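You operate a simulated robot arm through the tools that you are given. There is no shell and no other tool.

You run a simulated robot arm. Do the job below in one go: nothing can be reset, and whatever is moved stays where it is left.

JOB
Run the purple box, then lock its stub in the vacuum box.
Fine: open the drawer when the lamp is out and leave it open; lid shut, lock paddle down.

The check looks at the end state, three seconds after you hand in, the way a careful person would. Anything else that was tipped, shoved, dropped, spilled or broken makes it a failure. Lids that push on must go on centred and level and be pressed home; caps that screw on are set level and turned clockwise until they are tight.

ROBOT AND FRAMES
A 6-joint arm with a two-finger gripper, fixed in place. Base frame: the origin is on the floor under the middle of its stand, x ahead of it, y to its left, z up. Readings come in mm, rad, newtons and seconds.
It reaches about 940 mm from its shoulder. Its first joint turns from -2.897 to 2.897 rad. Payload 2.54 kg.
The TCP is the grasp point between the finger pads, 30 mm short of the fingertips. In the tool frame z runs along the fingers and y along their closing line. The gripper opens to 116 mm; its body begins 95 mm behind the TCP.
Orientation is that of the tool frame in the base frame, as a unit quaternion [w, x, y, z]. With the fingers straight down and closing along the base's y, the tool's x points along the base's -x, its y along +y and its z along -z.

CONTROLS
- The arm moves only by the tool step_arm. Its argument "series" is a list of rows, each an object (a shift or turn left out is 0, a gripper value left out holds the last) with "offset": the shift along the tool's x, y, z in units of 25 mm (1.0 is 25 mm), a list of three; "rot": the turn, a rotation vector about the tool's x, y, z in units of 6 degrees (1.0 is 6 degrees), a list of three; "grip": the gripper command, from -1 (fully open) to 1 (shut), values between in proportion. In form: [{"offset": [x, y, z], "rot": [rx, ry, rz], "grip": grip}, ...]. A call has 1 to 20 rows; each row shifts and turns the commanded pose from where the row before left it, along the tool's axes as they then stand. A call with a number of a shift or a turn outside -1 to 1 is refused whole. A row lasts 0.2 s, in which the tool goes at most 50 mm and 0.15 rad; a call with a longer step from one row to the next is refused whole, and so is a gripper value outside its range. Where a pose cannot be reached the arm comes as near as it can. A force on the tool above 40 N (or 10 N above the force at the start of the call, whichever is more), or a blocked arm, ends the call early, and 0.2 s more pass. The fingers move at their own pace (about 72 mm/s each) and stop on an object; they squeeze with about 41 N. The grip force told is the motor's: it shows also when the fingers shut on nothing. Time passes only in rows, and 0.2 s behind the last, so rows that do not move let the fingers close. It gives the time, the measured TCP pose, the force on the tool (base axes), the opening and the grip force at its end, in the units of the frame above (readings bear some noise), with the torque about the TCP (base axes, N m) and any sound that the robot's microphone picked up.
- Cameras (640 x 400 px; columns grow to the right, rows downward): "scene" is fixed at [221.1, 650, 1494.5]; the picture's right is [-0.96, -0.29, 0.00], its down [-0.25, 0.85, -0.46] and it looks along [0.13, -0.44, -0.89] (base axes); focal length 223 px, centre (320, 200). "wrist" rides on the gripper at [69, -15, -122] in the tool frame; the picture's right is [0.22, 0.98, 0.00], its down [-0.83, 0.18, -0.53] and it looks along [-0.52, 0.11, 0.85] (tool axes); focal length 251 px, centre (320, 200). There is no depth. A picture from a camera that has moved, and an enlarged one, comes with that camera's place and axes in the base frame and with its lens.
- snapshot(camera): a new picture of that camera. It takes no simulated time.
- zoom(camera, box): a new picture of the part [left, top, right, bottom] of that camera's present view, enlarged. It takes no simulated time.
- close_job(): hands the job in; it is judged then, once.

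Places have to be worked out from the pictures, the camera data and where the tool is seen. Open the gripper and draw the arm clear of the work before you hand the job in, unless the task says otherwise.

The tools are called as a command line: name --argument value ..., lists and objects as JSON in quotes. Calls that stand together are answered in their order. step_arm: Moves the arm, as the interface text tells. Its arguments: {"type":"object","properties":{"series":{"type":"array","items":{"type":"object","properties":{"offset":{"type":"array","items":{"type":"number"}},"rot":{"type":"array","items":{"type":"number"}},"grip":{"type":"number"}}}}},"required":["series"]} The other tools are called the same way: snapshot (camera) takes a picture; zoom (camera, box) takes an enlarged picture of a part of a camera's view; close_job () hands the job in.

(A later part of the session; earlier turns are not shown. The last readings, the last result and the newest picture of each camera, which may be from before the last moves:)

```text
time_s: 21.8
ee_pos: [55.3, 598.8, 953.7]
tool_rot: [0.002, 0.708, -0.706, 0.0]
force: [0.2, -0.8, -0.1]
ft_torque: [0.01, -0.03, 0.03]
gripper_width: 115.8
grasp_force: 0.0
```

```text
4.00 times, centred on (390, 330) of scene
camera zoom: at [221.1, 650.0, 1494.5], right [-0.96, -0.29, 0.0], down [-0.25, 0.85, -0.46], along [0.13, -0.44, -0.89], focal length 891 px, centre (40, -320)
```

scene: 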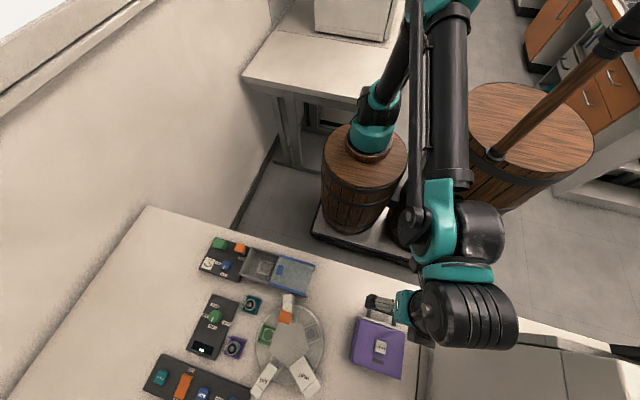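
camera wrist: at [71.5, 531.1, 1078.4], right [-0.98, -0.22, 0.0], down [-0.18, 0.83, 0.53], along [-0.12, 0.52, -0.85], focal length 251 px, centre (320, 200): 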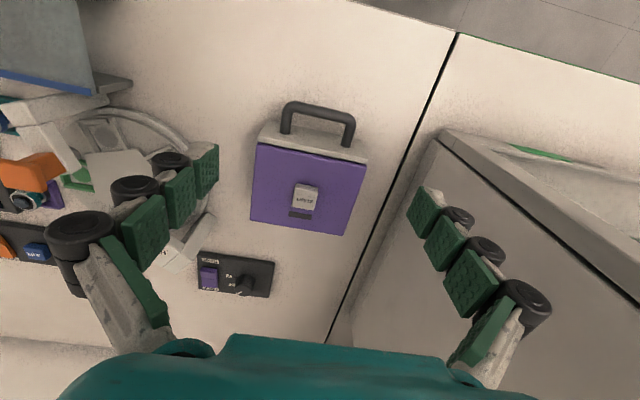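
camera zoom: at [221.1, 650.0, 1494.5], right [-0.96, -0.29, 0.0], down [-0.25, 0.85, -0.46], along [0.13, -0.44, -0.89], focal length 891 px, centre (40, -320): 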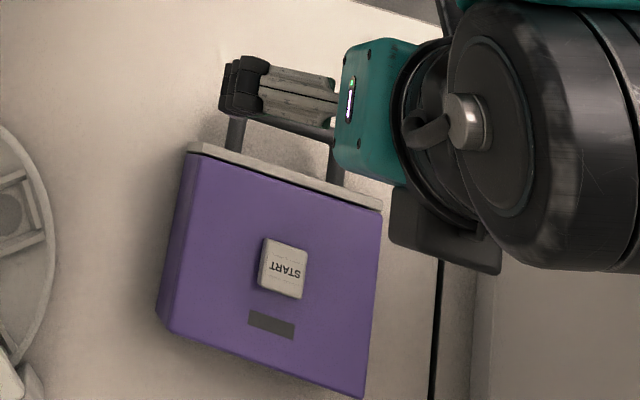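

The handle legs are at x ≈ 23 and 92 (outer width ≈ 83 mm), bar at y ≈ 594, plate at y ≈ 623, height ≈ 799. I descend over it, fingers outside the legs, stopping partway to check.

step_arm --series '[{"offset": [-0.04, -0.02, 0.9]}, {"offset": [-0.04, -0.02, 0.9]}, {"offset": [-0.04, -0.02, 0.9]}, {"offset": [-0.04, -0.02, 0.9]}]'

snapshot --camera "wrist"

zoom --camera "scene" --box '[340, 270, 440, 340]'

```text
time_s: 22.8
ee_pos: [57.3, 603.2, 863.5]
tool_rot: [0.003, 0.709, -0.705, 0.0]
force: [-0.1, 0.6, 1.2]
ft_torque: [0.0, -0.01, -0.01]
gripper_width: 116.1
grasp_force: 0.0
```

```text
taken
camera wrist: at [73.0, 535.2, 987.8], right [-0.98, -0.22, 0.0], down [-0.18, 0.83, 0.53], along [-0.12, 0.52, -0.85], focal length 251 px, centre (320, 200)
```

wrist: 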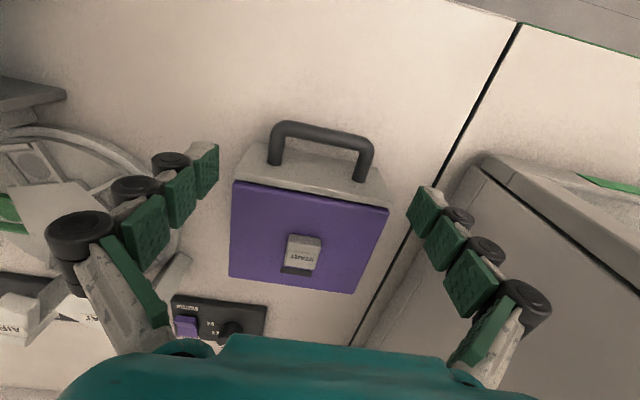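

```text
5.71 times, centred on (390, 305) of scene
camera zoom: at [221.1, 650.0, 1494.5], right [-0.96, -0.29, 0.0], down [-0.25, 0.85, -0.46], along [0.13, -0.44, -0.89], focal length 1273 px, centre (-80, -400)
```

zoom: 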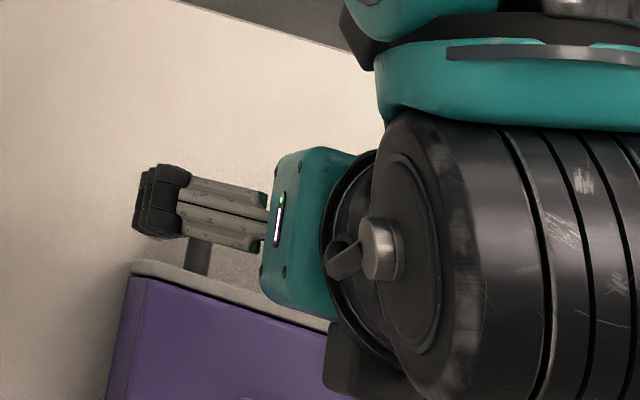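

Alignment looks right (handle centre x ≈ 57.5). I lower to TCP z ≈ 803 so the pads cover the handle legs.

step_arm --series '[{"offset": [0, 0, 0.8]}, {"offset": [0, 0, 0.8]}, {"offset": [0, 0, 0.6]}, {"offset": [0, 0, 0.2]}]'

snapshot --camera "wrist"

zoom --camera "scene" --box '[340, 270, 440, 340]'

```text
time_s: 23.8
ee_pos: [58.2, 602.9, 804.3]
tool_rot: [0.003, 0.708, -0.706, 0.0]
force: [0.8, 0.8, 0.6]
ft_torque: [-0.03, 0.05, 0.0]
gripper_width: 116.2
grasp_force: 0.1
```

```text
taken
camera wrist: at [73.1, 535.0, 928.2], right [-0.98, -0.22, 0.0], down [-0.18, 0.83, 0.53], along [-0.12, 0.52, -0.85], focal length 251 px, centre (320, 200)
```

wrist: 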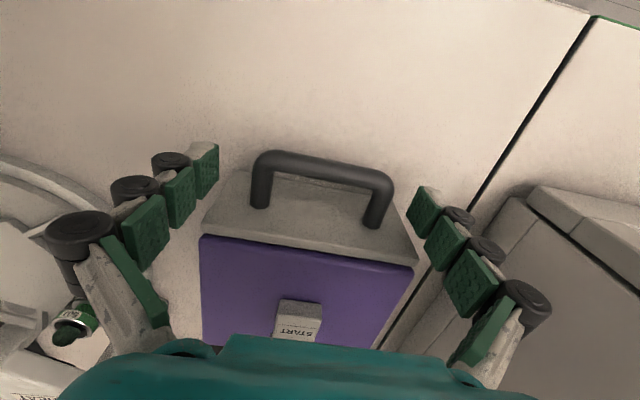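

```text
5.71 times, centred on (390, 305) of scene
camera zoom: at [221.1, 650.0, 1494.5], right [-0.96, -0.29, 0.0], down [-0.25, 0.85, -0.46], along [0.13, -0.44, -0.89], focal length 1273 px, centre (-80, -400)
```

zoom: 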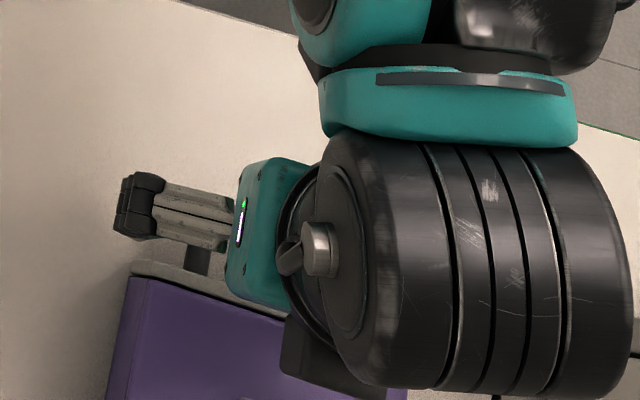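

The pads straddle the handle legs. I nudge 1 mm to centre and close.

step_arm --series '[{"offset": [0, 0.03, 0], "grip": -0.3}, {"grip": -0.3}, {"grip": 0.2}, {"grip": 1}, {"grip": 1}]'

snapshot --camera "wrist"

```text
time_s: 25.0
ee_pos: [55.9, 602.9, 805.5]
tool_rot: [0.003, 0.709, -0.705, 0.0]
force: [-14.3, -0.2, 10.7]
ft_torque: [0.07, 0.3, 0.55]
gripper_width: 79.6
grasp_force: 44.6
```

```text
taken
camera wrist: at [71.4, 534.6, 928.7], right [-0.98, -0.22, 0.0], down [-0.18, 0.83, 0.53], along [-0.12, 0.52, -0.85], focal length 251 px, centre (320, 200)
```

wrist: 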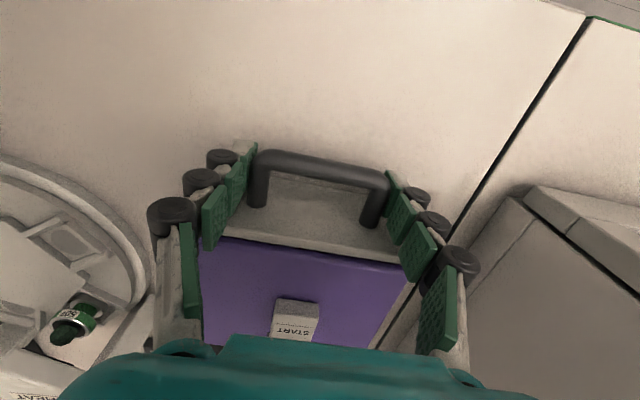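

Gripped at 79.6 mm with a small side load from being 1.5 mm off centre. I relieve that and start pulling the drawer toward -y in small steps.

step_arm --series '[{"offset": [0, 0.06, -0.05], "grip": 1}, {"offset": [0.2, 0, 0]}, {"offset": [0.4, 0, 0]}, {"offset": [0.4, 0, 0]}]'

snapshot --camera "wrist"

zoom --camera "scene" --box '[330, 270, 450, 390]'

```text
time_s: 26.0
ee_pos: [56.0, 577.6, 804.8]
tool_rot: [0.002, 0.708, -0.706, 0.0]
force: [-2.2, -1.0, -28.0]
ft_torque: [0.2, 0.21, 1.02]
gripper_width: 79.7
grasp_force: 44.9
```

```text
taken
camera wrist: at [71.2, 510.1, 928.9], right [-0.98, -0.22, 0.0], down [-0.18, 0.83, 0.53], along [-0.12, 0.52, -0.85], focal length 251 px, centre (320, 200)
```

wrist: 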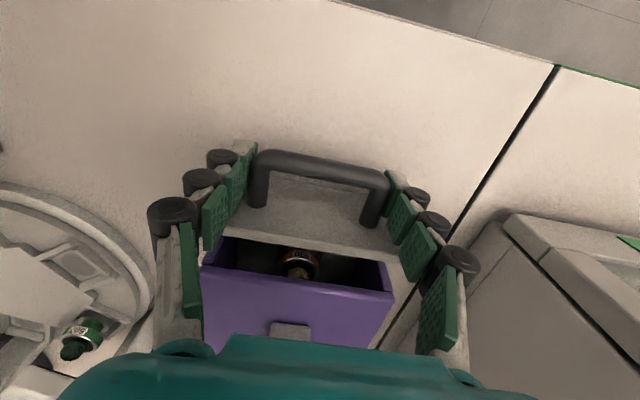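

```text
3.33 times, centred on (390, 330) of scene
camera zoom: at [221.1, 650.0, 1494.5], right [-0.96, -0.29, 0.0], down [-0.25, 0.85, -0.46], along [0.13, -0.44, -0.89], focal length 742 px, centre (87, -233)
```

zoom: 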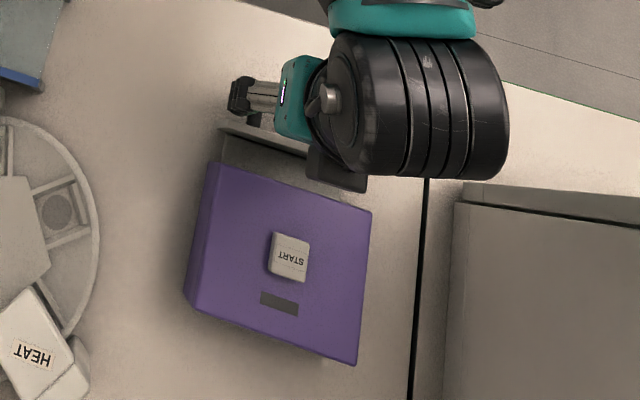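

The drawer is opening, a stub with an orange-brown ring is visible inside, and the box itself has not shifted. I ease the vertical load and keep pulling.

step_arm --series '[{"offset": [0.3, 0, 0.04], "grip": 1}, {"offset": [0.4, 0, 0]}, {"offset": [0.4, 0, 0]}, {"offset": [0.4, 0, 0]}]'

snapshot --camera "wrist"

zoom --camera "scene" --box '[330, 270, 450, 390]'

```text
time_s: 27.0
ee_pos: [55.1, 539.2, 804.5]
tool_rot: [0.002, 0.708, -0.706, 0.0]
force: [-0.3, -0.6, -14.8]
ft_torque: [0.03, -0.17, 0.2]
gripper_width: 79.6
grasp_force: 45.4
```

```text
taken
camera wrist: at [71.2, 472.6, 928.9], right [-0.98, -0.22, 0.0], down [-0.18, 0.83, 0.53], along [-0.12, 0.52, -0.85], focal length 251 px, centre (320, 200)
```

wrist: 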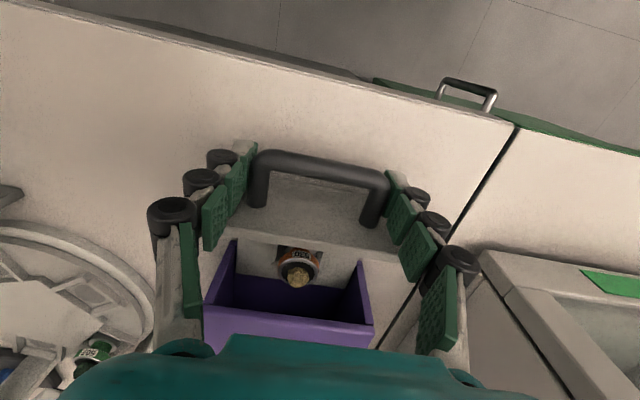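

```text
3.33 times, centred on (390, 330) of scene
camera zoom: at [221.1, 650.0, 1494.5], right [-0.96, -0.29, 0.0], down [-0.25, 0.85, -0.46], along [0.13, -0.44, -0.89], focal length 742 px, centre (87, -233)
```

zoom: 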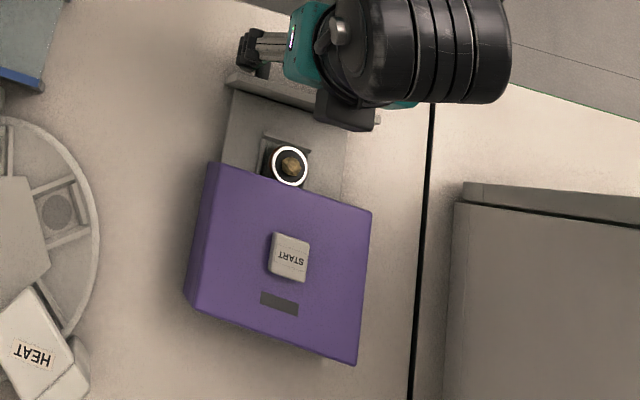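

The drawer is about 63 mm out and the stub stands just in front of the opening. I pull further for finger room, watching for the end stop.

step_arm --series '[{"offset": [0.4, 0, 0.02], "grip": 1}, {"offset": [0.4, 0, 0]}, {"offset": [0.3, 0, 0]}]'

zoom --camera "scene" --box '[330, 270, 450, 390]'

```text
time_s: 27.8
ee_pos: [55.3, 515.1, 804.1]
tool_rot: [0.001, 0.708, -0.706, -0.001]
force: [2.4, 38.9, 6.1]
ft_torque: [0.28, 0.03, 0.46]
gripper_width: 80.3
grasp_force: 45.4
```

```text
3.33 times, centred on (390, 330) of scene
camera zoom: at [221.1, 650.0, 1494.5], right [-0.96, -0.29, 0.0], down [-0.25, 0.85, -0.46], along [0.13, -0.44, -0.89], focal length 742 px, centre (87, -233)
```

zoom: 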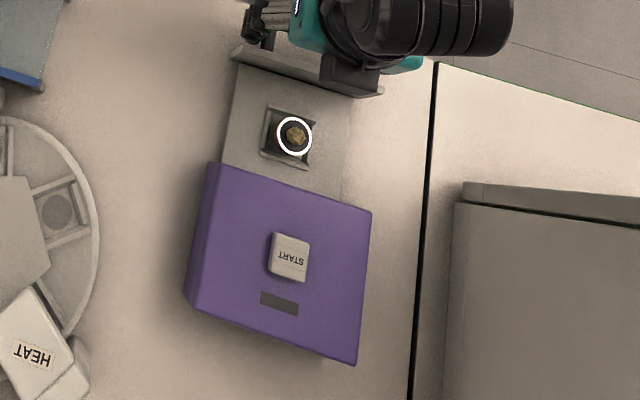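

The drawer is against its end stop (39 N back-pull) about 88 mm out and the box hasn't moved. I relax the pull, open the gripper and rise straight up.

step_arm --series '[{"offset": [-0.1, 0, 0], "grip": 1}, {"grip": 0.2}, {"grip": -1}, {"grip": -1}, {"offset": [0, 0, -0.5]}, {"offset": [0, 0, -1]}, {"offset": [0, 0, -1]}, {"offset": [0, 0, -1]}, {"offset": [0, 0, -1]}, {"offset": [0, 0, -1]}]'

snapshot --camera "wrist"

zoom --camera "scene" --box '[330, 270, 450, 390]'

```text
time_s: 30.0
ee_pos: [55.7, 514.8, 943.1]
tool_rot: [0.002, 0.708, -0.706, -0.001]
force: [-1.1, -0.3, 0.3]
ft_torque: [-0.03, 0.01, -0.01]
gripper_width: 116.1
grasp_force: 0.0
```

```text
taken
camera wrist: at [72.0, 447.5, 1066.3], right [-0.98, -0.22, 0.0], down [-0.18, 0.83, 0.53], along [-0.12, 0.52, -0.85], focal length 251 px, centre (320, 200)
```

wrist: 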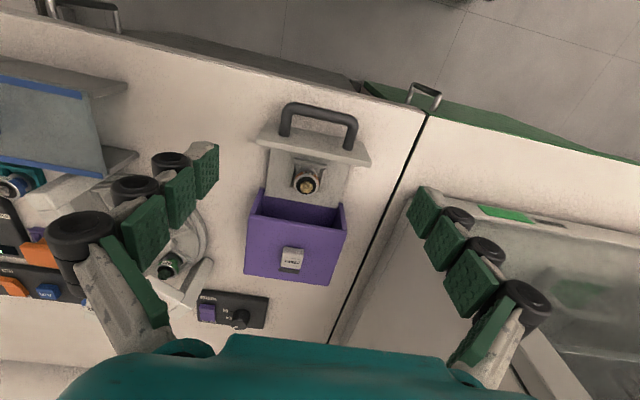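

```text
3.33 times, centred on (390, 330) of scene
camera zoom: at [221.1, 650.0, 1494.5], right [-0.96, -0.29, 0.0], down [-0.25, 0.85, -0.46], along [0.13, -0.44, -0.89], focal length 742 px, centre (87, -233)
```

zoom: 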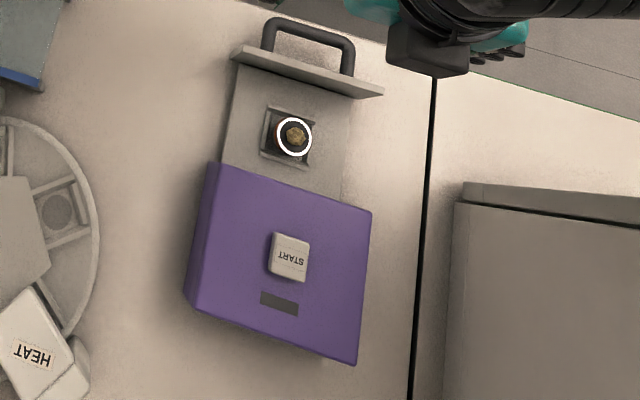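

The drawer stays open with the stub in its nest. I zoom in to see the stub and nest shape.

zoom --camera "wrist" --box '[240, 90, 380, 220]'

zoom --camera "wrist" --box '[280, 155, 340, 205]'

zoom --camera "scene" --box '[360, 275, 430, 330]'

```text
3.08 times, centred on (310, 155) of wrist
camera zoom: at [72.0, 447.5, 1066.3], right [-0.98, -0.22, 0.0], down [-0.18, 0.83, 0.53], along [-0.12, 0.52, -0.85], focal length 774 px, centre (351, 338)
```

zoom: 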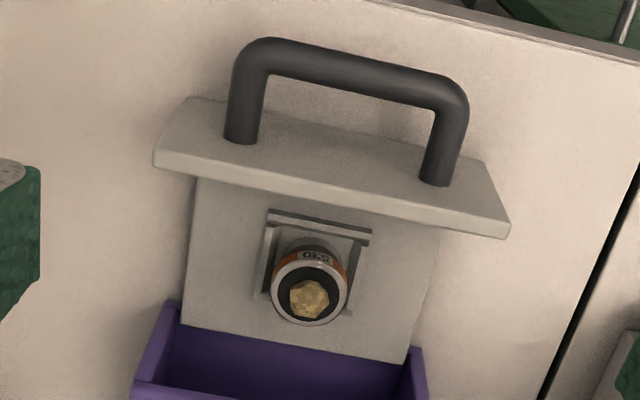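

```text
8.00 times, centred on (310, 180) of wrist
camera zoom: at [72.0, 447.5, 1066.3], right [-0.98, -0.22, 0.0], down [-0.18, 0.83, 0.53], along [-0.12, 0.52, -0.85], focal length 2012 px, centre (400, 360)
```

zoom: 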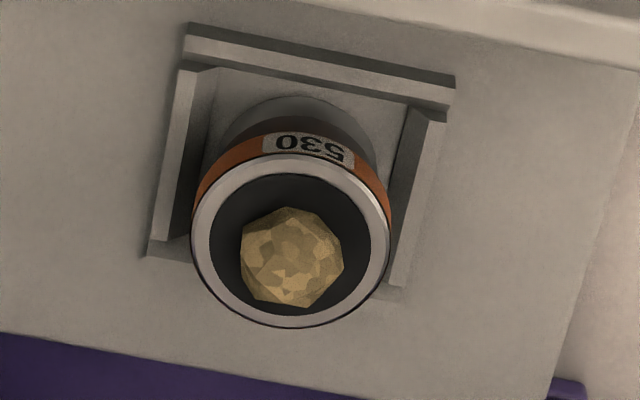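

```text
7.27 times, centred on (395, 302) of scene
camera zoom: at [221.1, 650.0, 1494.5], right [-0.96, -0.29, 0.0], down [-0.25, 0.85, -0.46], along [0.13, -0.44, -0.89], focal length 1620 px, centre (-226, -546)
```

zoom: 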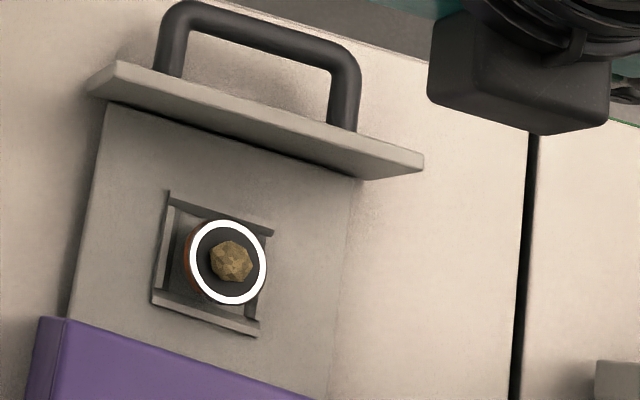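

The stub is about 30 mm across, top ring at about (57, 591, 801), labelled 530 with a crystal on top; the nest walls top out at z ≈ 778. Before I pick it up I check the clearances in the vacuum box, so I move above it for a close look.

step_arm --series '[{"offset": [-0.08, -0.923, 0]}, {"offset": [-0.08, -0.923, 0]}, {"offset": [-0.08, -0.923, 0]}, {"offset": [-0.08, -0.923, 0]}, {"offset": [-0.08, -0.923, 0]}, {"offset": [-0.08, -0.923, 0]}, {"offset": [-0.08, -0.923, 0]}, {"offset": [-0.08, -0.923, 0]}, {"offset": [-0.08, -0.923, 0]}, {"offset": [-0.08, -0.923, 0]}, {"offset": [-0.08, -0.923, 0]}, {"offset": [-0.08, -0.923, 0]}, {"offset": [-0.08, -0.923, 0]}, {"offset": [-0.08, -0.923, 0]}, {"offset": [-0.08, -0.923, 0]}, {"offset": [0, 0, 0.8]}, {"offset": [0, 0, 0.8]}, {"offset": [0, 0, 0.6]}]'

snapshot --camera "wrist"

snapshot --camera "scene"

```text
time_s: 33.8
ee_pos: [402.1, 546.4, 886.0]
tool_rot: [0.002, 0.708, -0.706, 0.0]
force: [0.1, -0.1, -0.1]
ft_torque: [0.02, 0.0, -0.03]
gripper_width: 115.8
grasp_force: 0.0
```

```text
taken
camera wrist: at [417.9, 478.6, 1009.3], right [-0.98, -0.22, 0.0], down [-0.18, 0.83, 0.53], along [-0.12, 0.52, -0.85], focal length 251 px, centre (320, 200)
```

wrist: 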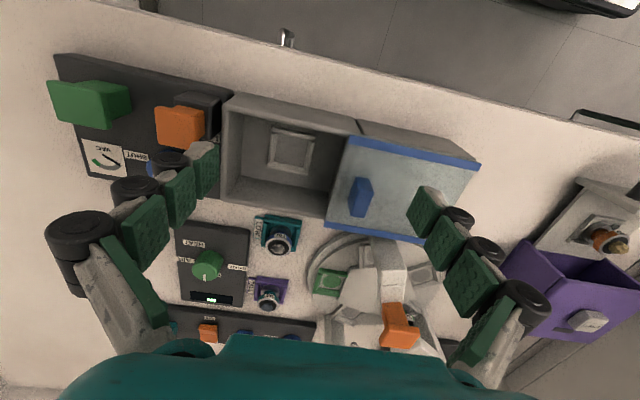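

```text
taken
```

scene: 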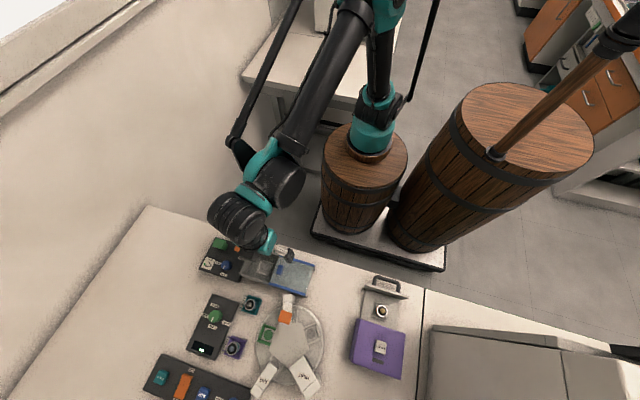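

zoom --camera "wrist" --box '[210, 80, 370, 230]'

zoom --camera "wrist" --box '[320, 110, 490, 260]'

zoom --camera "wrist" --box '[140, 80, 240, 160]'

```text
2.67 times, centred on (290, 155) of wrist
camera zoom: at [417.9, 478.6, 1009.3], right [-0.98, -0.22, 0.0], down [-0.18, 0.83, 0.53], along [-0.12, 0.52, -0.85], focal length 670 px, centre (400, 320)
```

zoom: 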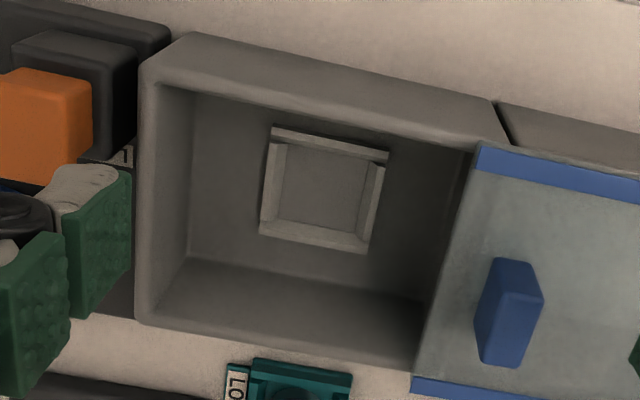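

```text
2.67 times, centred on (405, 185) of wrist
camera zoom: at [417.9, 478.6, 1009.3], right [-0.98, -0.22, 0.0], down [-0.18, 0.83, 0.53], along [-0.12, 0.52, -0.85], focal length 670 px, centre (93, 240)
```

zoom: 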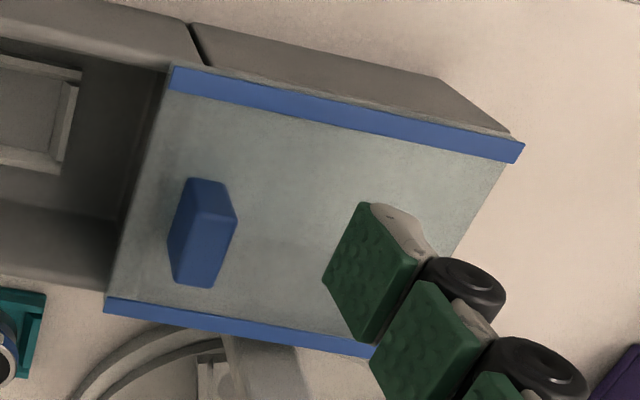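

```text
5.00 times, centred on (190, 120) of wrist
camera zoom: at [417.9, 478.6, 1009.3], right [-0.98, -0.22, 0.0], down [-0.18, 0.83, 0.53], along [-0.12, 0.52, -0.85], focal length 1257 px, centre (970, 600)
```

zoom: 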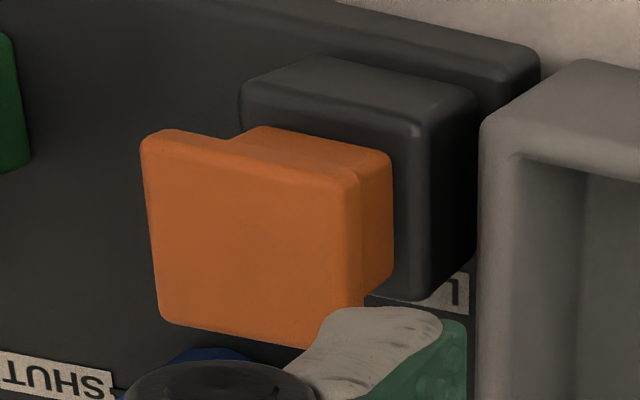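

The close views put the vacuum nest at about (427, 577.5, 763), wall tops at z ≈ 800, lid edge at x ≈ 382 and front inner wall at x ≈ 479, so fingers along x have enough room. I go back to above the stub at (57, 592) for the pick-up.

step_arm --series '[{"offset": [0, 0, -0.8]}, {"offset": [0, 0, -0.8]}, {"offset": [0, 0, -0.7]}, {"offset": [-0.121, 0.921, 0]}, {"offset": [-0.121, 0.921, 0]}, {"offset": [-0.121, 0.921, 0]}, {"offset": [-0.121, 0.921, 0]}, {"offset": [-0.121, 0.921, 0]}, {"offset": [-0.121, 0.921, 0]}, {"offset": [-0.121, 0.921, 0]}, {"offset": [-0.121, 0.921, 0]}, {"offset": [-0.121, 0.921, 0]}, {"offset": [-0.121, 0.921, 0]}, {"offset": [-0.121, 0.921, 0]}, {"offset": [-0.121, 0.921, 0]}, {"offset": [-0.121, 0.921, 0]}, {"offset": [-0.121, 0.921, 0]}, {"offset": [-0.121, 0.921, 0]}, {"offset": [0, 0, 0.9]}, {"offset": [0, 0, 0.9]}]'

snapshot --camera "wrist"

zoom --camera "wrist" --box '[240, 90, 400, 250]'

```text
time_s: 38.0
ee_pos: [56.8, 590.1, 899.2]
tool_rot: [0.003, 0.708, -0.706, 0.001]
force: [-1.0, 0.6, -0.3]
ft_torque: [0.03, -0.01, -0.02]
gripper_width: 115.8
grasp_force: 0.1
```

```text
taken
camera wrist: at [72.6, 522.7, 1023.5], right [-0.98, -0.22, 0.0], down [-0.18, 0.83, 0.53], along [-0.12, 0.52, -0.85], focal length 251 px, centre (320, 200)
```

wrist: 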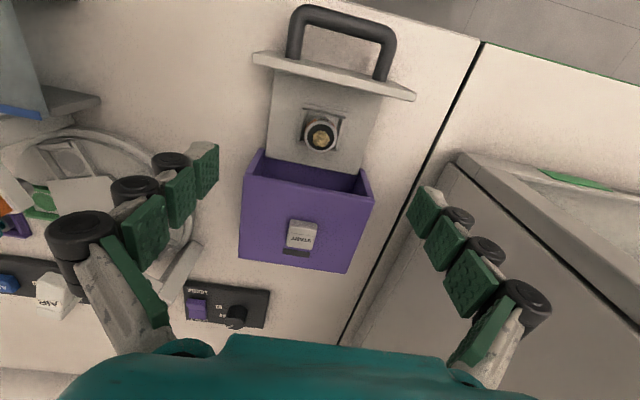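

```text
2.50 times, centred on (320, 170) of wrist
camera zoom: at [72.6, 522.7, 1023.5], right [-0.98, -0.22, 0.0], down [-0.18, 0.83, 0.53], along [-0.12, 0.52, -0.85], focal length 629 px, centre (320, 275)
```

zoom: 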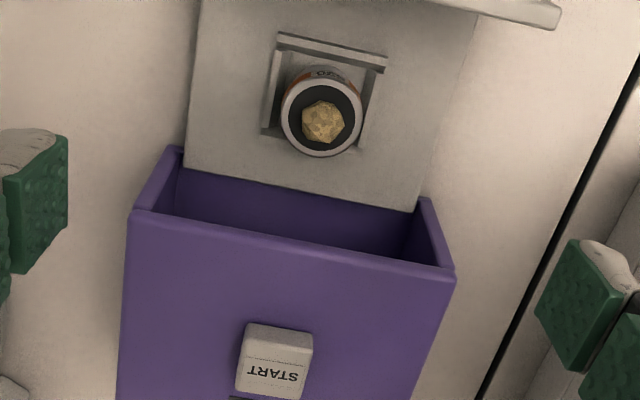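

The stub ring centre triangulates to about (56.2, 593.3, 799). I pre-close to about 50 mm, fine-align and go down to TCP z ≈ 850 to check.

step_arm --series '[{"offset": [-0.13, 0.02, 0.5], "grip": 0.14}, {"offset": [0, 0, 0.5]}, {"offset": [0, 0, 0.5]}, {"offset": [0, 0, 0.4]}, {"offset": [0, 0, 0]}]'

snapshot --camera "wrist"

zoom --camera "wrist" --box '[250, 100, 390, 200]'

zoom --camera "scene" --box '[340, 265, 440, 340]'

```text
time_s: 39.2
ee_pos: [55.7, 592.3, 850.7]
tool_rot: [0.003, 0.708, -0.706, 0.0]
force: [-0.1, 1.0, 0.7]
ft_torque: [0.01, -0.01, 0.0]
gripper_width: 49.8
grasp_force: 0.1
```

```text
taken
camera wrist: at [72.1, 525.3, 975.4], right [-0.98, -0.22, 0.0], down [-0.18, 0.83, 0.53], along [-0.12, 0.52, -0.85], focal length 251 px, centre (320, 200)
```

wrist: 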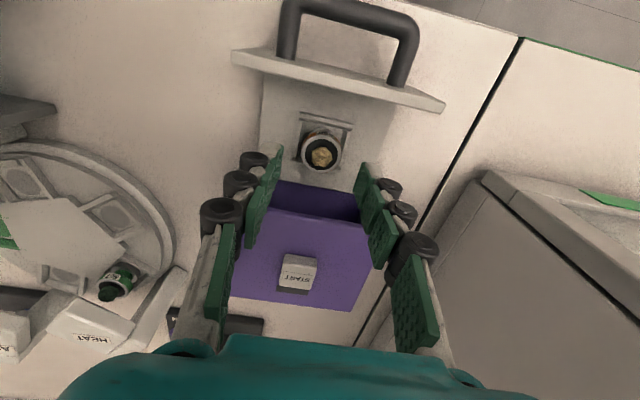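

```text
4.00 times, centred on (320, 150) of wrist
camera zoom: at [72.1, 525.3, 975.4], right [-0.98, -0.22, 0.0], down [-0.18, 0.83, 0.53], along [-0.12, 0.52, -0.85], focal length 1006 px, centre (320, 400)
```

zoom: 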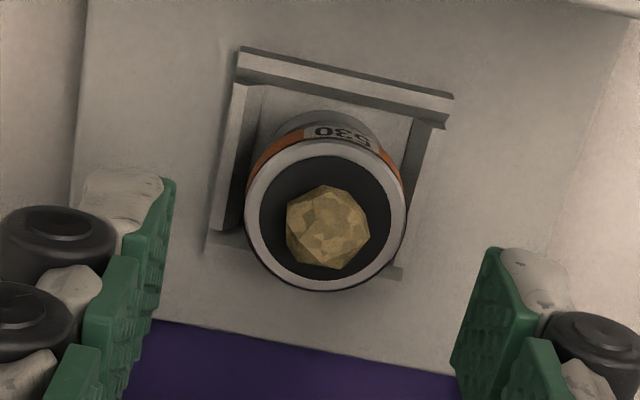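

```text
5.33 times, centred on (390, 302) of scene
camera zoom: at [221.1, 650.0, 1494.5], right [-0.96, -0.29, 0.0], down [-0.25, 0.85, -0.46], along [0.13, -0.44, -0.89], focal length 1188 px, centre (-53, -347)
```

zoom: 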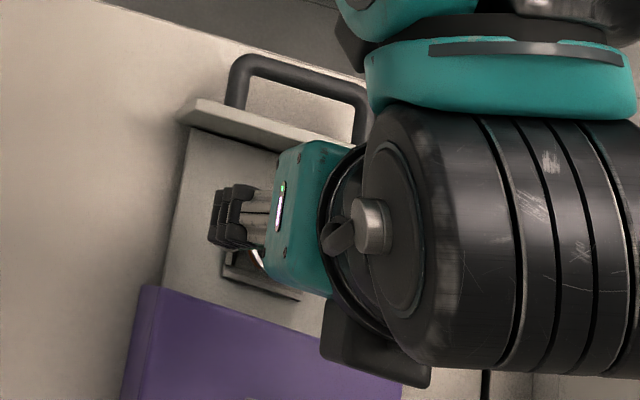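

The ring centre re-measures at (55.8, 592.7), right under the TCP. I descend to TCP z ≈ 819 so the tips overlap the upper 10 mm of the stub, then look before closing.

step_arm --series '[{"offset": [0, 0, 0.5], "grip": 0.14}, {"offset": [0, 0, 0.5]}, {"offset": [0, 0, 0.26]}]'

zoom --camera "wrist" --box '[250, 120, 390, 220]'

zoom --camera "scene" --box '[340, 265, 440, 340]'

```text
time_s: 40.0
ee_pos: [56.6, 593.2, 821.4]
tool_rot: [0.002, 0.708, -0.706, 0.0]
force: [-0.1, -0.5, 0.8]
ft_torque: [-0.01, -0.03, 0.02]
gripper_width: 49.5
grasp_force: 0.0
```

```text
4.00 times, centred on (320, 170) of wrist
camera zoom: at [72.2, 525.4, 944.2], right [-0.98, -0.22, 0.0], down [-0.18, 0.83, 0.53], along [-0.12, 0.52, -0.85], focal length 1006 px, centre (320, 320)
```

zoom: 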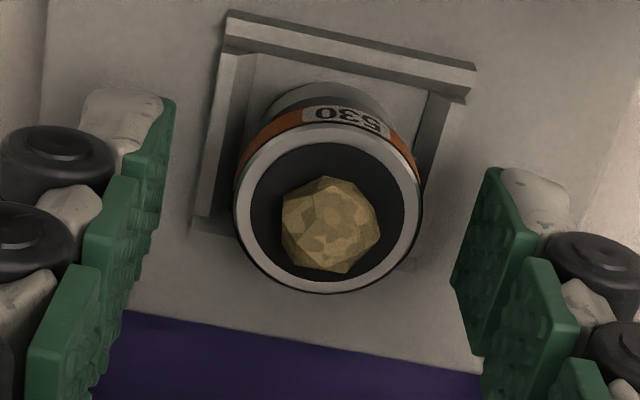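

```text
5.33 times, centred on (390, 302) of scene
camera zoom: at [221.1, 650.0, 1494.5], right [-0.96, -0.29, 0.0], down [-0.25, 0.85, -0.46], along [0.13, -0.44, -0.89], focal length 1188 px, centre (-53, -347)
```

zoom: 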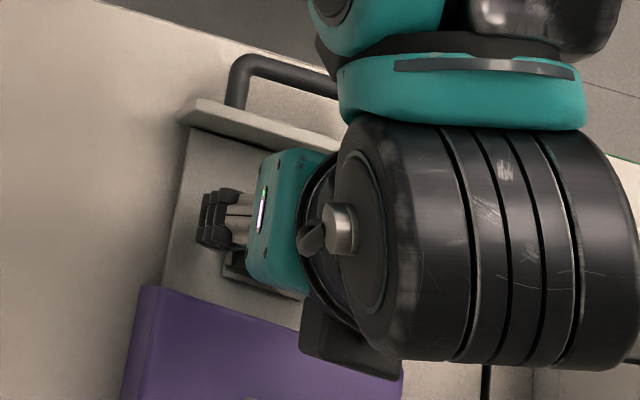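

At 50 mm opening the tips sit near z 796, so I lower about 6 mm more and then close gently on the stub.

step_arm --series '[{"offset": [0, 0.02, 0.25], "grip": 0.14}, {"grip": 0.3}, {"grip": 0.4}, {"grip": 0.5}, {"grip": 1}, {"grip": 1}]'

zoom --camera "wrist" --box '[250, 120, 390, 220]'

```text
time_s: 41.4
ee_pos: [54.9, 593.5, 813.8]
tool_rot: [0.003, 0.708, -0.706, -0.001]
force: [0.2, -0.9, -0.7]
ft_torque: [0.04, -0.03, 0.02]
gripper_width: 28.0
grasp_force: 41.3
```

```text
4.00 times, centred on (320, 170) of wrist
camera zoom: at [71.4, 525.4, 938.2], right [-0.98, -0.22, 0.0], down [-0.18, 0.83, 0.53], along [-0.12, 0.52, -0.85], focal length 1006 px, centre (320, 320)
```

zoom: 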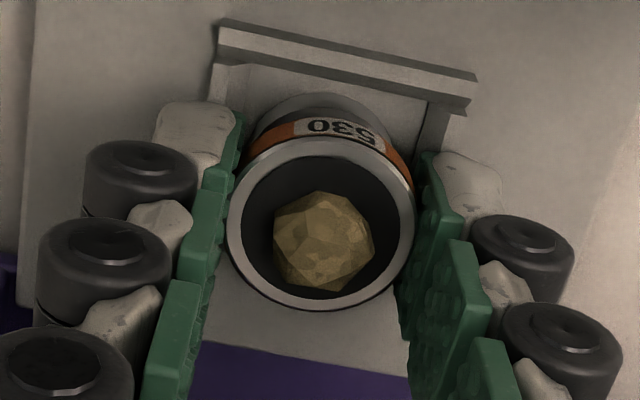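

Gripped at 28 mm with the stub upright and centred. I lift straight up slowly and check that it hangs level.

step_arm --series '[{"offset": [0, 0, -0.2], "grip": 1}, {"offset": [0, 0, -0.3]}, {"offset": [0, 0, -0.5]}, {"offset": [0, 0, -0.6]}, {"offset": [0, 0, -0.6]}, {"offset": [0, 0, -0.6]}, {"offset": [0, 0, -0.6]}]'

snapshot --camera "wrist"

zoom --camera "wrist" --box '[250, 120, 390, 220]'

snapshot --camera "scene"

```text
time_s: 43.0
ee_pos: [56.0, 594.4, 898.7]
tool_rot: [0.002, 0.708, -0.706, 0.001]
force: [-0.1, -0.2, -0.7]
ft_torque: [0.02, -0.04, 0.04]
gripper_width: 27.9
grasp_force: 41.2
```

```text
taken
camera wrist: at [71.5, 525.9, 1022.8], right [-0.98, -0.22, 0.0], down [-0.18, 0.83, 0.53], along [-0.12, 0.52, -0.85], focal length 251 px, centre (320, 200)
```

wrist: 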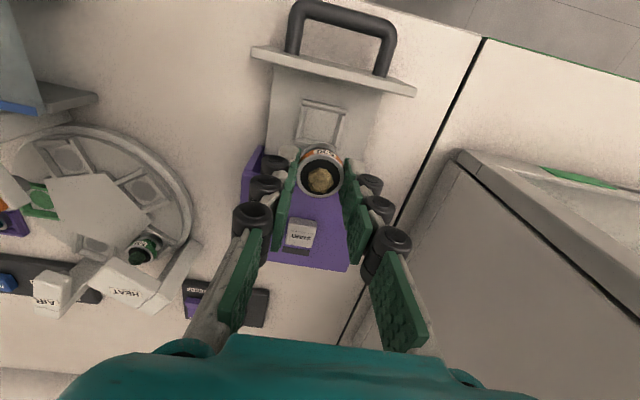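

```text
4.00 times, centred on (320, 170) of wrist
camera zoom: at [71.5, 525.9, 1022.8], right [-0.98, -0.22, 0.0], down [-0.18, 0.83, 0.53], along [-0.12, 0.52, -0.85], focal length 1006 px, centre (320, 320)
```

zoom: 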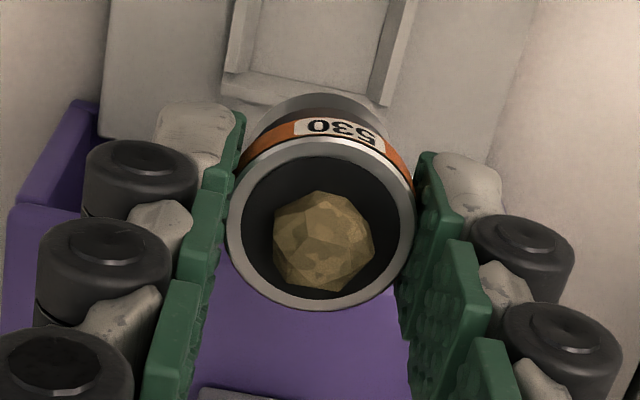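

```text
taken
```

scene: 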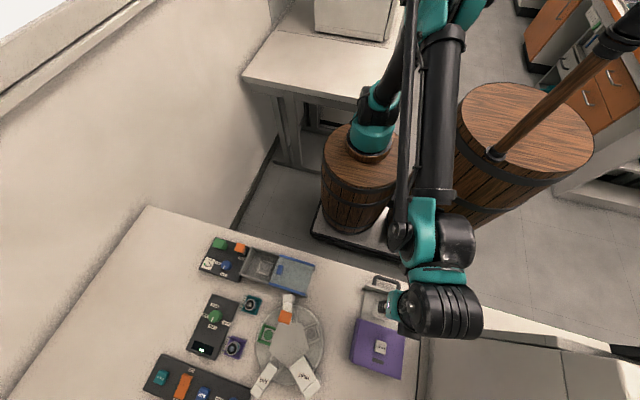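

The stub is held level and the drawer stayed put. I rise a little more and carry it to above the vacuum nest at (427, 577).

step_arm --series '[{"offset": [0, 0, -0.7], "grip": 1}, {"offset": [0, 0, -0.7]}, {"offset": [0.042, -0.4, 0]}, {"offset": [0.042, -0.95, 0]}, {"offset": [0.042, -0.95, 0]}, {"offset": [0.042, -0.95, 0]}, {"offset": [0.042, -0.95, 0]}, {"offset": [0.042, -0.95, 0]}, {"offset": [0.042, -0.95, 0]}, {"offset": [0.042, -0.95, 0]}, {"offset": [0.042, -0.95, 0]}, {"offset": [0.042, -0.95, 0]}, {"offset": [0.042, -0.95, 0]}, {"offset": [0.042, -0.95, 0]}, {"offset": [0.042, -0.95, 0]}, {"offset": [0.042, -0.95, 0]}, {"offset": [0.042, -0.95, 0]}, {"offset": [0.042, -0.95, 0]}, {"offset": [0, -0.2, 0]}]'

snapshot --camera "wrist"

zoom --camera "wrist" --box '[210, 80, 390, 220]'

zoom --camera "scene" --box '[190, 225, 330, 312]'

```text
time_s: 47.0
ee_pos: [428.3, 578.7, 931.7]
tool_rot: [0.002, 0.708, -0.706, 0.0]
force: [0.8, -0.2, -0.9]
ft_torque: [0.03, -0.01, -0.01]
gripper_width: 27.7
grasp_force: 40.8
```

```text
taken
camera wrist: at [444.7, 510.3, 1056.3], right [-0.98, -0.22, 0.0], down [-0.18, 0.83, 0.53], along [-0.12, 0.52, -0.85], focal length 251 px, centre (320, 200)
```

wrist: 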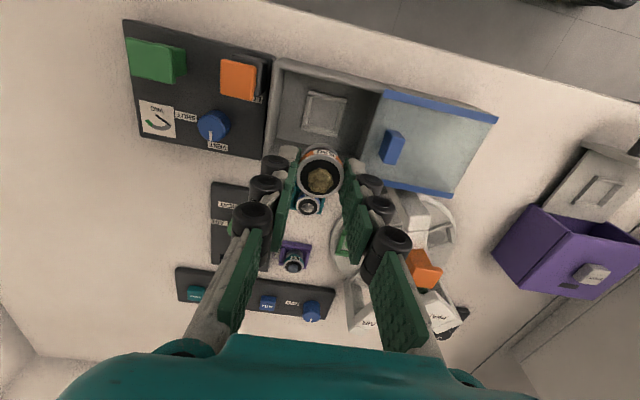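

```text
2.86 times, centred on (300, 150) of wrist
camera zoom: at [444.7, 510.3, 1056.3], right [-0.98, -0.22, 0.0], down [-0.18, 0.83, 0.53], along [-0.12, 0.52, -0.85], focal length 718 px, centre (377, 343)
```

zoom: 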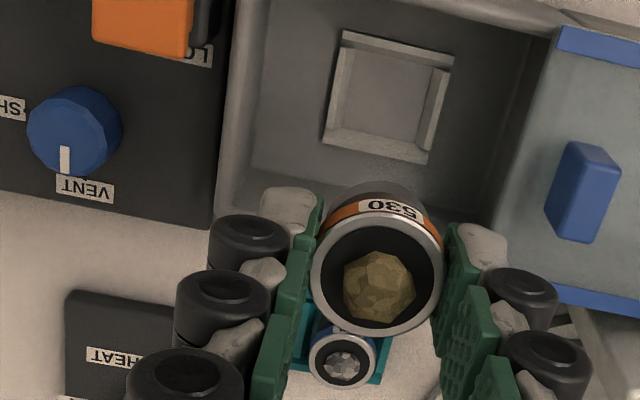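

```text
4.57 times, centred on (260, 268) of scene
camera zoom: at [221.1, 650.0, 1494.5], right [-0.96, -0.29, 0.0], down [-0.25, 0.85, -0.46], along [0.13, -0.44, -0.89], focal length 1018 px, centre (594, -113)
```

zoom: 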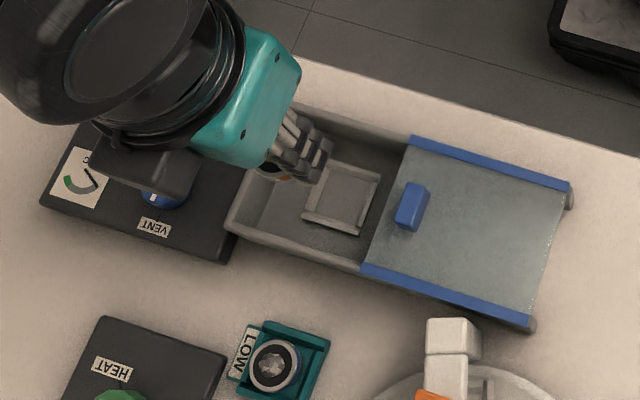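

The nest re-measures at about (426.3, 576.3, 765). I adjust by 2 mm and descend to TCP z ≈ 860, stub bottom still above the walls, to refine the alignment.

step_arm --series '[{"offset": [0.09, 0.08, 0.6], "grip": 1}, {"offset": [0, 0, 0.8]}, {"offset": [0, 0, 0.8]}, {"offset": [0, 0, 0.6]}, {"offset": [0, 0, 0]}]'

zoom --camera "wrist" --box '[220, 80, 420, 230]'

zoom --camera "scene" --box '[210, 235, 310, 300]'

```text
time_s: 48.2
ee_pos: [424.7, 574.3, 862.2]
tool_rot: [0.002, 0.709, -0.705, 0.0]
force: [0.4, 0.0, 0.6]
ft_torque: [-0.01, 0.01, 0.04]
gripper_width: 27.8
grasp_force: 40.5
```

```text
2.67 times, centred on (320, 155) of wrist
camera zoom: at [441.9, 507.0, 986.4], right [-0.98, -0.22, 0.0], down [-0.18, 0.83, 0.53], along [-0.12, 0.52, -0.85], focal length 670 px, centre (320, 320)
```

zoom: 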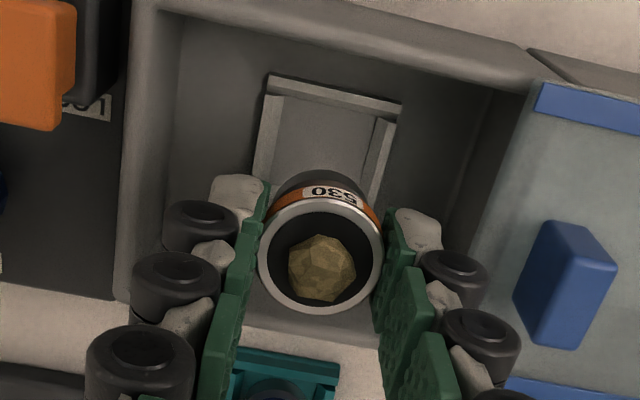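

```text
6.15 times, centred on (260, 268) of scene
camera zoom: at [221.1, 650.0, 1494.5], right [-0.96, -0.29, 0.0], down [-0.25, 0.85, -0.46], along [0.13, -0.44, -0.89], focal length 1371 px, centre (689, -215)
```

zoom: 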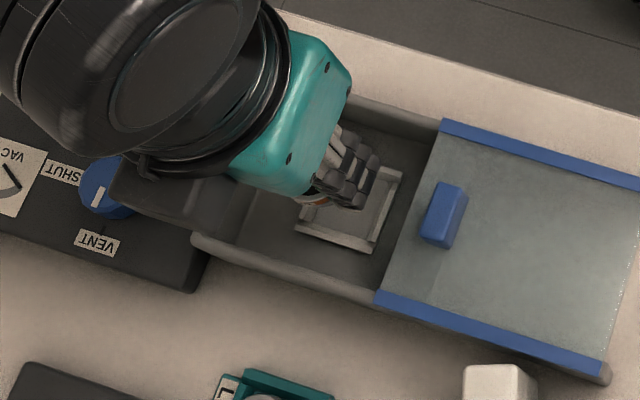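

Relative to the nest the stub is about 1 mm too far +x and 2 mm short in y. I correct that and descend to TCP z ≈ 825, keeping the stub bottom above the nest walls.

step_arm --series '[{"offset": [-0.08, 0.03, 0.4], "grip": 1}, {"offset": [0, 0, 0.5]}, {"offset": [0, 0, 0.5]}, {"offset": [0, 0, 0]}]'

zoom --camera "wrist" --box '[220, 80, 420, 230]'

zoom --camera "scene" --box '[210, 235, 310, 300]'

```text
time_s: 49.2
ee_pos: [424.1, 576.4, 827.1]
tool_rot: [0.003, 0.709, -0.706, 0.0]
force: [-0.6, 0.4, -0.3]
ft_torque: [0.0, 0.0, -0.02]
gripper_width: 28.0
grasp_force: 41.6
```

```text
2.67 times, centred on (320, 155) of wrist
camera zoom: at [440.9, 508.7, 951.5], right [-0.98, -0.22, 0.0], down [-0.18, 0.83, 0.53], along [-0.12, 0.52, -0.85], focal length 670 px, centre (320, 320)
```

zoom: 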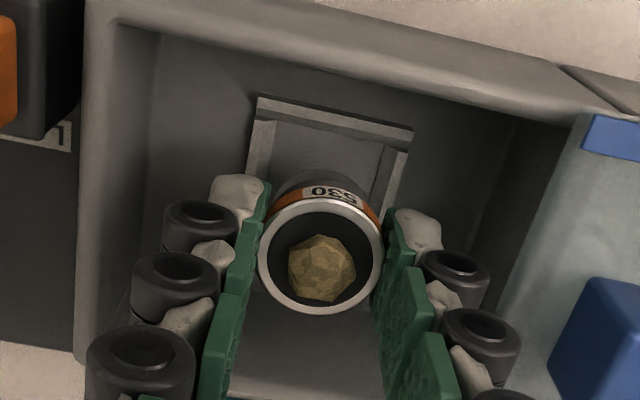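

```text
6.15 times, centred on (260, 268) of scene
camera zoom: at [221.1, 650.0, 1494.5], right [-0.96, -0.29, 0.0], down [-0.25, 0.85, -0.46], along [0.13, -0.44, -0.89], focal length 1371 px, centre (689, -215)
```

zoom: 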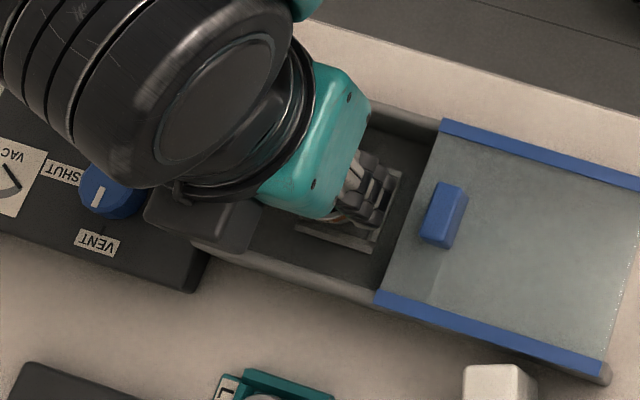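

Stub at (425.8, 575.6) against nest centre (426.3, 576.0): aligned. I lower 10 mm, then in small steps until contact.

step_arm --series '[{"offset": [-0.02, -0.02, 0.2], "grip": 1}, {"offset": [0, 0, 0.2]}, {"offset": [0, 0, 0.12]}, {"offset": [0, 0, 0]}]'

zoom --camera "wrist" --box '[220, 80, 420, 230]'

```text
time_s: 50.2
ee_pos: [424.8, 577.1, 814.9]
tool_rot: [0.002, 0.708, -0.706, 0.0]
force: [0.0, 0.7, -0.5]
ft_torque: [0.0, 0.01, -0.02]
gripper_width: 27.7
grasp_force: 41.4
```

```text
2.67 times, centred on (320, 155) of wrist
camera zoom: at [441.2, 509.5, 938.5], right [-0.98, -0.22, 0.0], down [-0.18, 0.83, 0.53], along [-0.12, 0.52, -0.85], focal length 670 px, centre (320, 320)
```

zoom: 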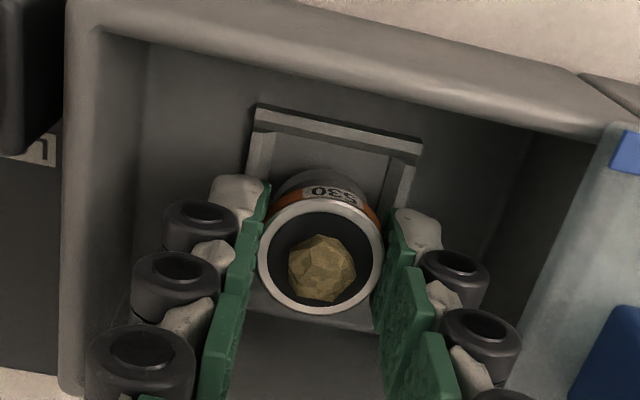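

Comparing with the seated view in the drawer, about 7–8 mm remain. I go down 5 mm more and then 1 mm at a time.

step_arm --series '[{"offset": [0, 0, 0.1], "grip": 1}, {"offset": [0, 0, 0.1]}, {"offset": [0, 0, 0]}]'

zoom --camera "wrist" --box '[250, 100, 390, 220]'

```text
time_s: 51.0
ee_pos: [423.7, 578.1, 810.5]
tool_rot: [0.003, 0.708, -0.706, 0.0]
force: [0.1, 0.5, 0.0]
ft_torque: [0.0, 0.03, 0.04]
gripper_width: 27.7
grasp_force: 41.2
```

```text
3.33 times, centred on (320, 160) of wrist
camera zoom: at [441.0, 509.8, 933.6], right [-0.98, -0.22, 0.0], down [-0.18, 0.83, 0.53], along [-0.12, 0.52, -0.85], focal length 838 px, centre (320, 333)
```

zoom: 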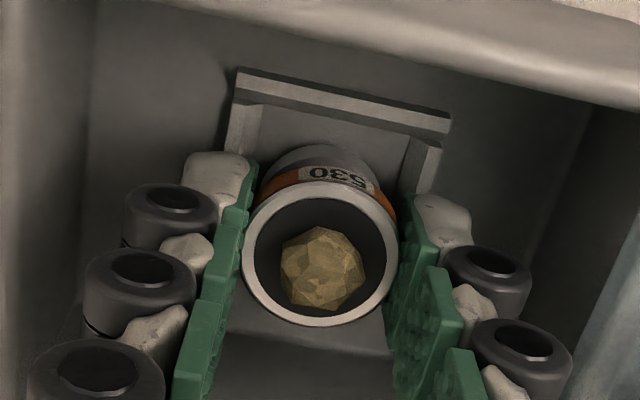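

Lateral match with the drawer-seated view is within 1 mm. I continue in 1 mm steps.

step_arm --series '[{"offset": [0, 0, 0.05], "grip": 1}, {"offset": [0, 0, 0.05]}, {"offset": [0, 0, 0]}]'

```text
time_s: 51.8
ee_pos: [424.9, 577.7, 808.0]
tool_rot: [0.003, 0.708, -0.706, 0.0]
force: [1.2, -2.6, 0.7]
ft_torque: [-0.11, 0.0, 0.01]
gripper_width: 27.7
grasp_force: 41.2
```

A small -2.6 N y-force appears, perhaps the stub touching the nest's +y wall. I look before going on.

zoom --camera "wrist" --box '[250, 100, 390, 220]'

zoom --camera "scene" --box '[220, 240, 300, 295]'

step_arm --series '[{"offset": [0, 0, 0], "grip": 1}]'

```text
3.33 times, centred on (320, 160) of wrist
camera zoom: at [441.0, 509.6, 931.2], right [-0.98, -0.22, 0.0], down [-0.18, 0.83, 0.53], along [-0.12, 0.52, -0.85], focal length 838 px, centre (320, 333)
```

zoom: 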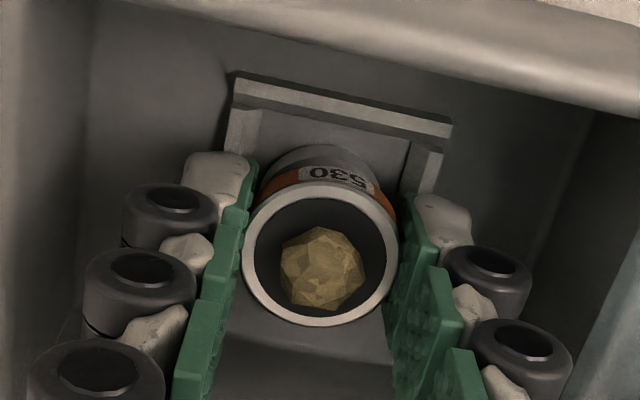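

```text
7.27 times, centred on (260, 268) of scene
camera zoom: at [221.1, 650.0, 1494.5], right [-0.96, -0.29, 0.0], down [-0.25, 0.85, -0.46], along [0.13, -0.44, -0.89], focal length 1620 px, centre (756, -291)
```

zoom: 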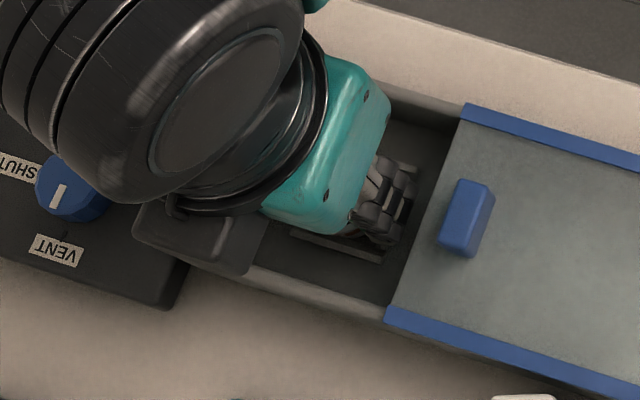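

```text
time_s: 52.2
ee_pos: [424.8, 577.4, 807.7]
tool_rot: [0.002, 0.708, -0.706, 0.001]
force: [-0.1, -2.0, -0.1]
ft_torque: [-0.09, -0.02, 0.0]
gripper_width: 28.0
grasp_force: 41.1
```

The torque places the contact at the stub's bottom pushing -y, and the picture agrees that it sits about 2 mm too far +y. I shift 1.5 mm toward -y and re-read.

step_arm --series '[{"offset": [0.06, 0, -0.04], "grip": 1}, {"offset": [0, 0, 0.04]}, {"offset": [0, 0, 0]}]'

```text
time_s: 53.0
ee_pos: [425.1, 576.0, 806.2]
tool_rot: [0.003, 0.708, -0.706, 0.0]
force: [0.7, -0.1, -1.0]
ft_torque: [0.02, 0.02, -0.01]
gripper_width: 27.6
grasp_force: 41.2
```

The side force is gone. I continue down 1 mm at a time until the floor carries the stub.

step_arm --series '[{"offset": [0, 0, 0.04], "grip": 1}, {"offset": [0, 0, 0]}]'

```text
time_s: 53.6
ee_pos: [424.7, 575.9, 807.0]
tool_rot: [0.001, 0.709, -0.705, 0.0]
force: [2.1, 4.6, 26.3]
ft_torque: [0.2, -0.07, -0.01]
gripper_width: 27.5
grasp_force: 40.8
```

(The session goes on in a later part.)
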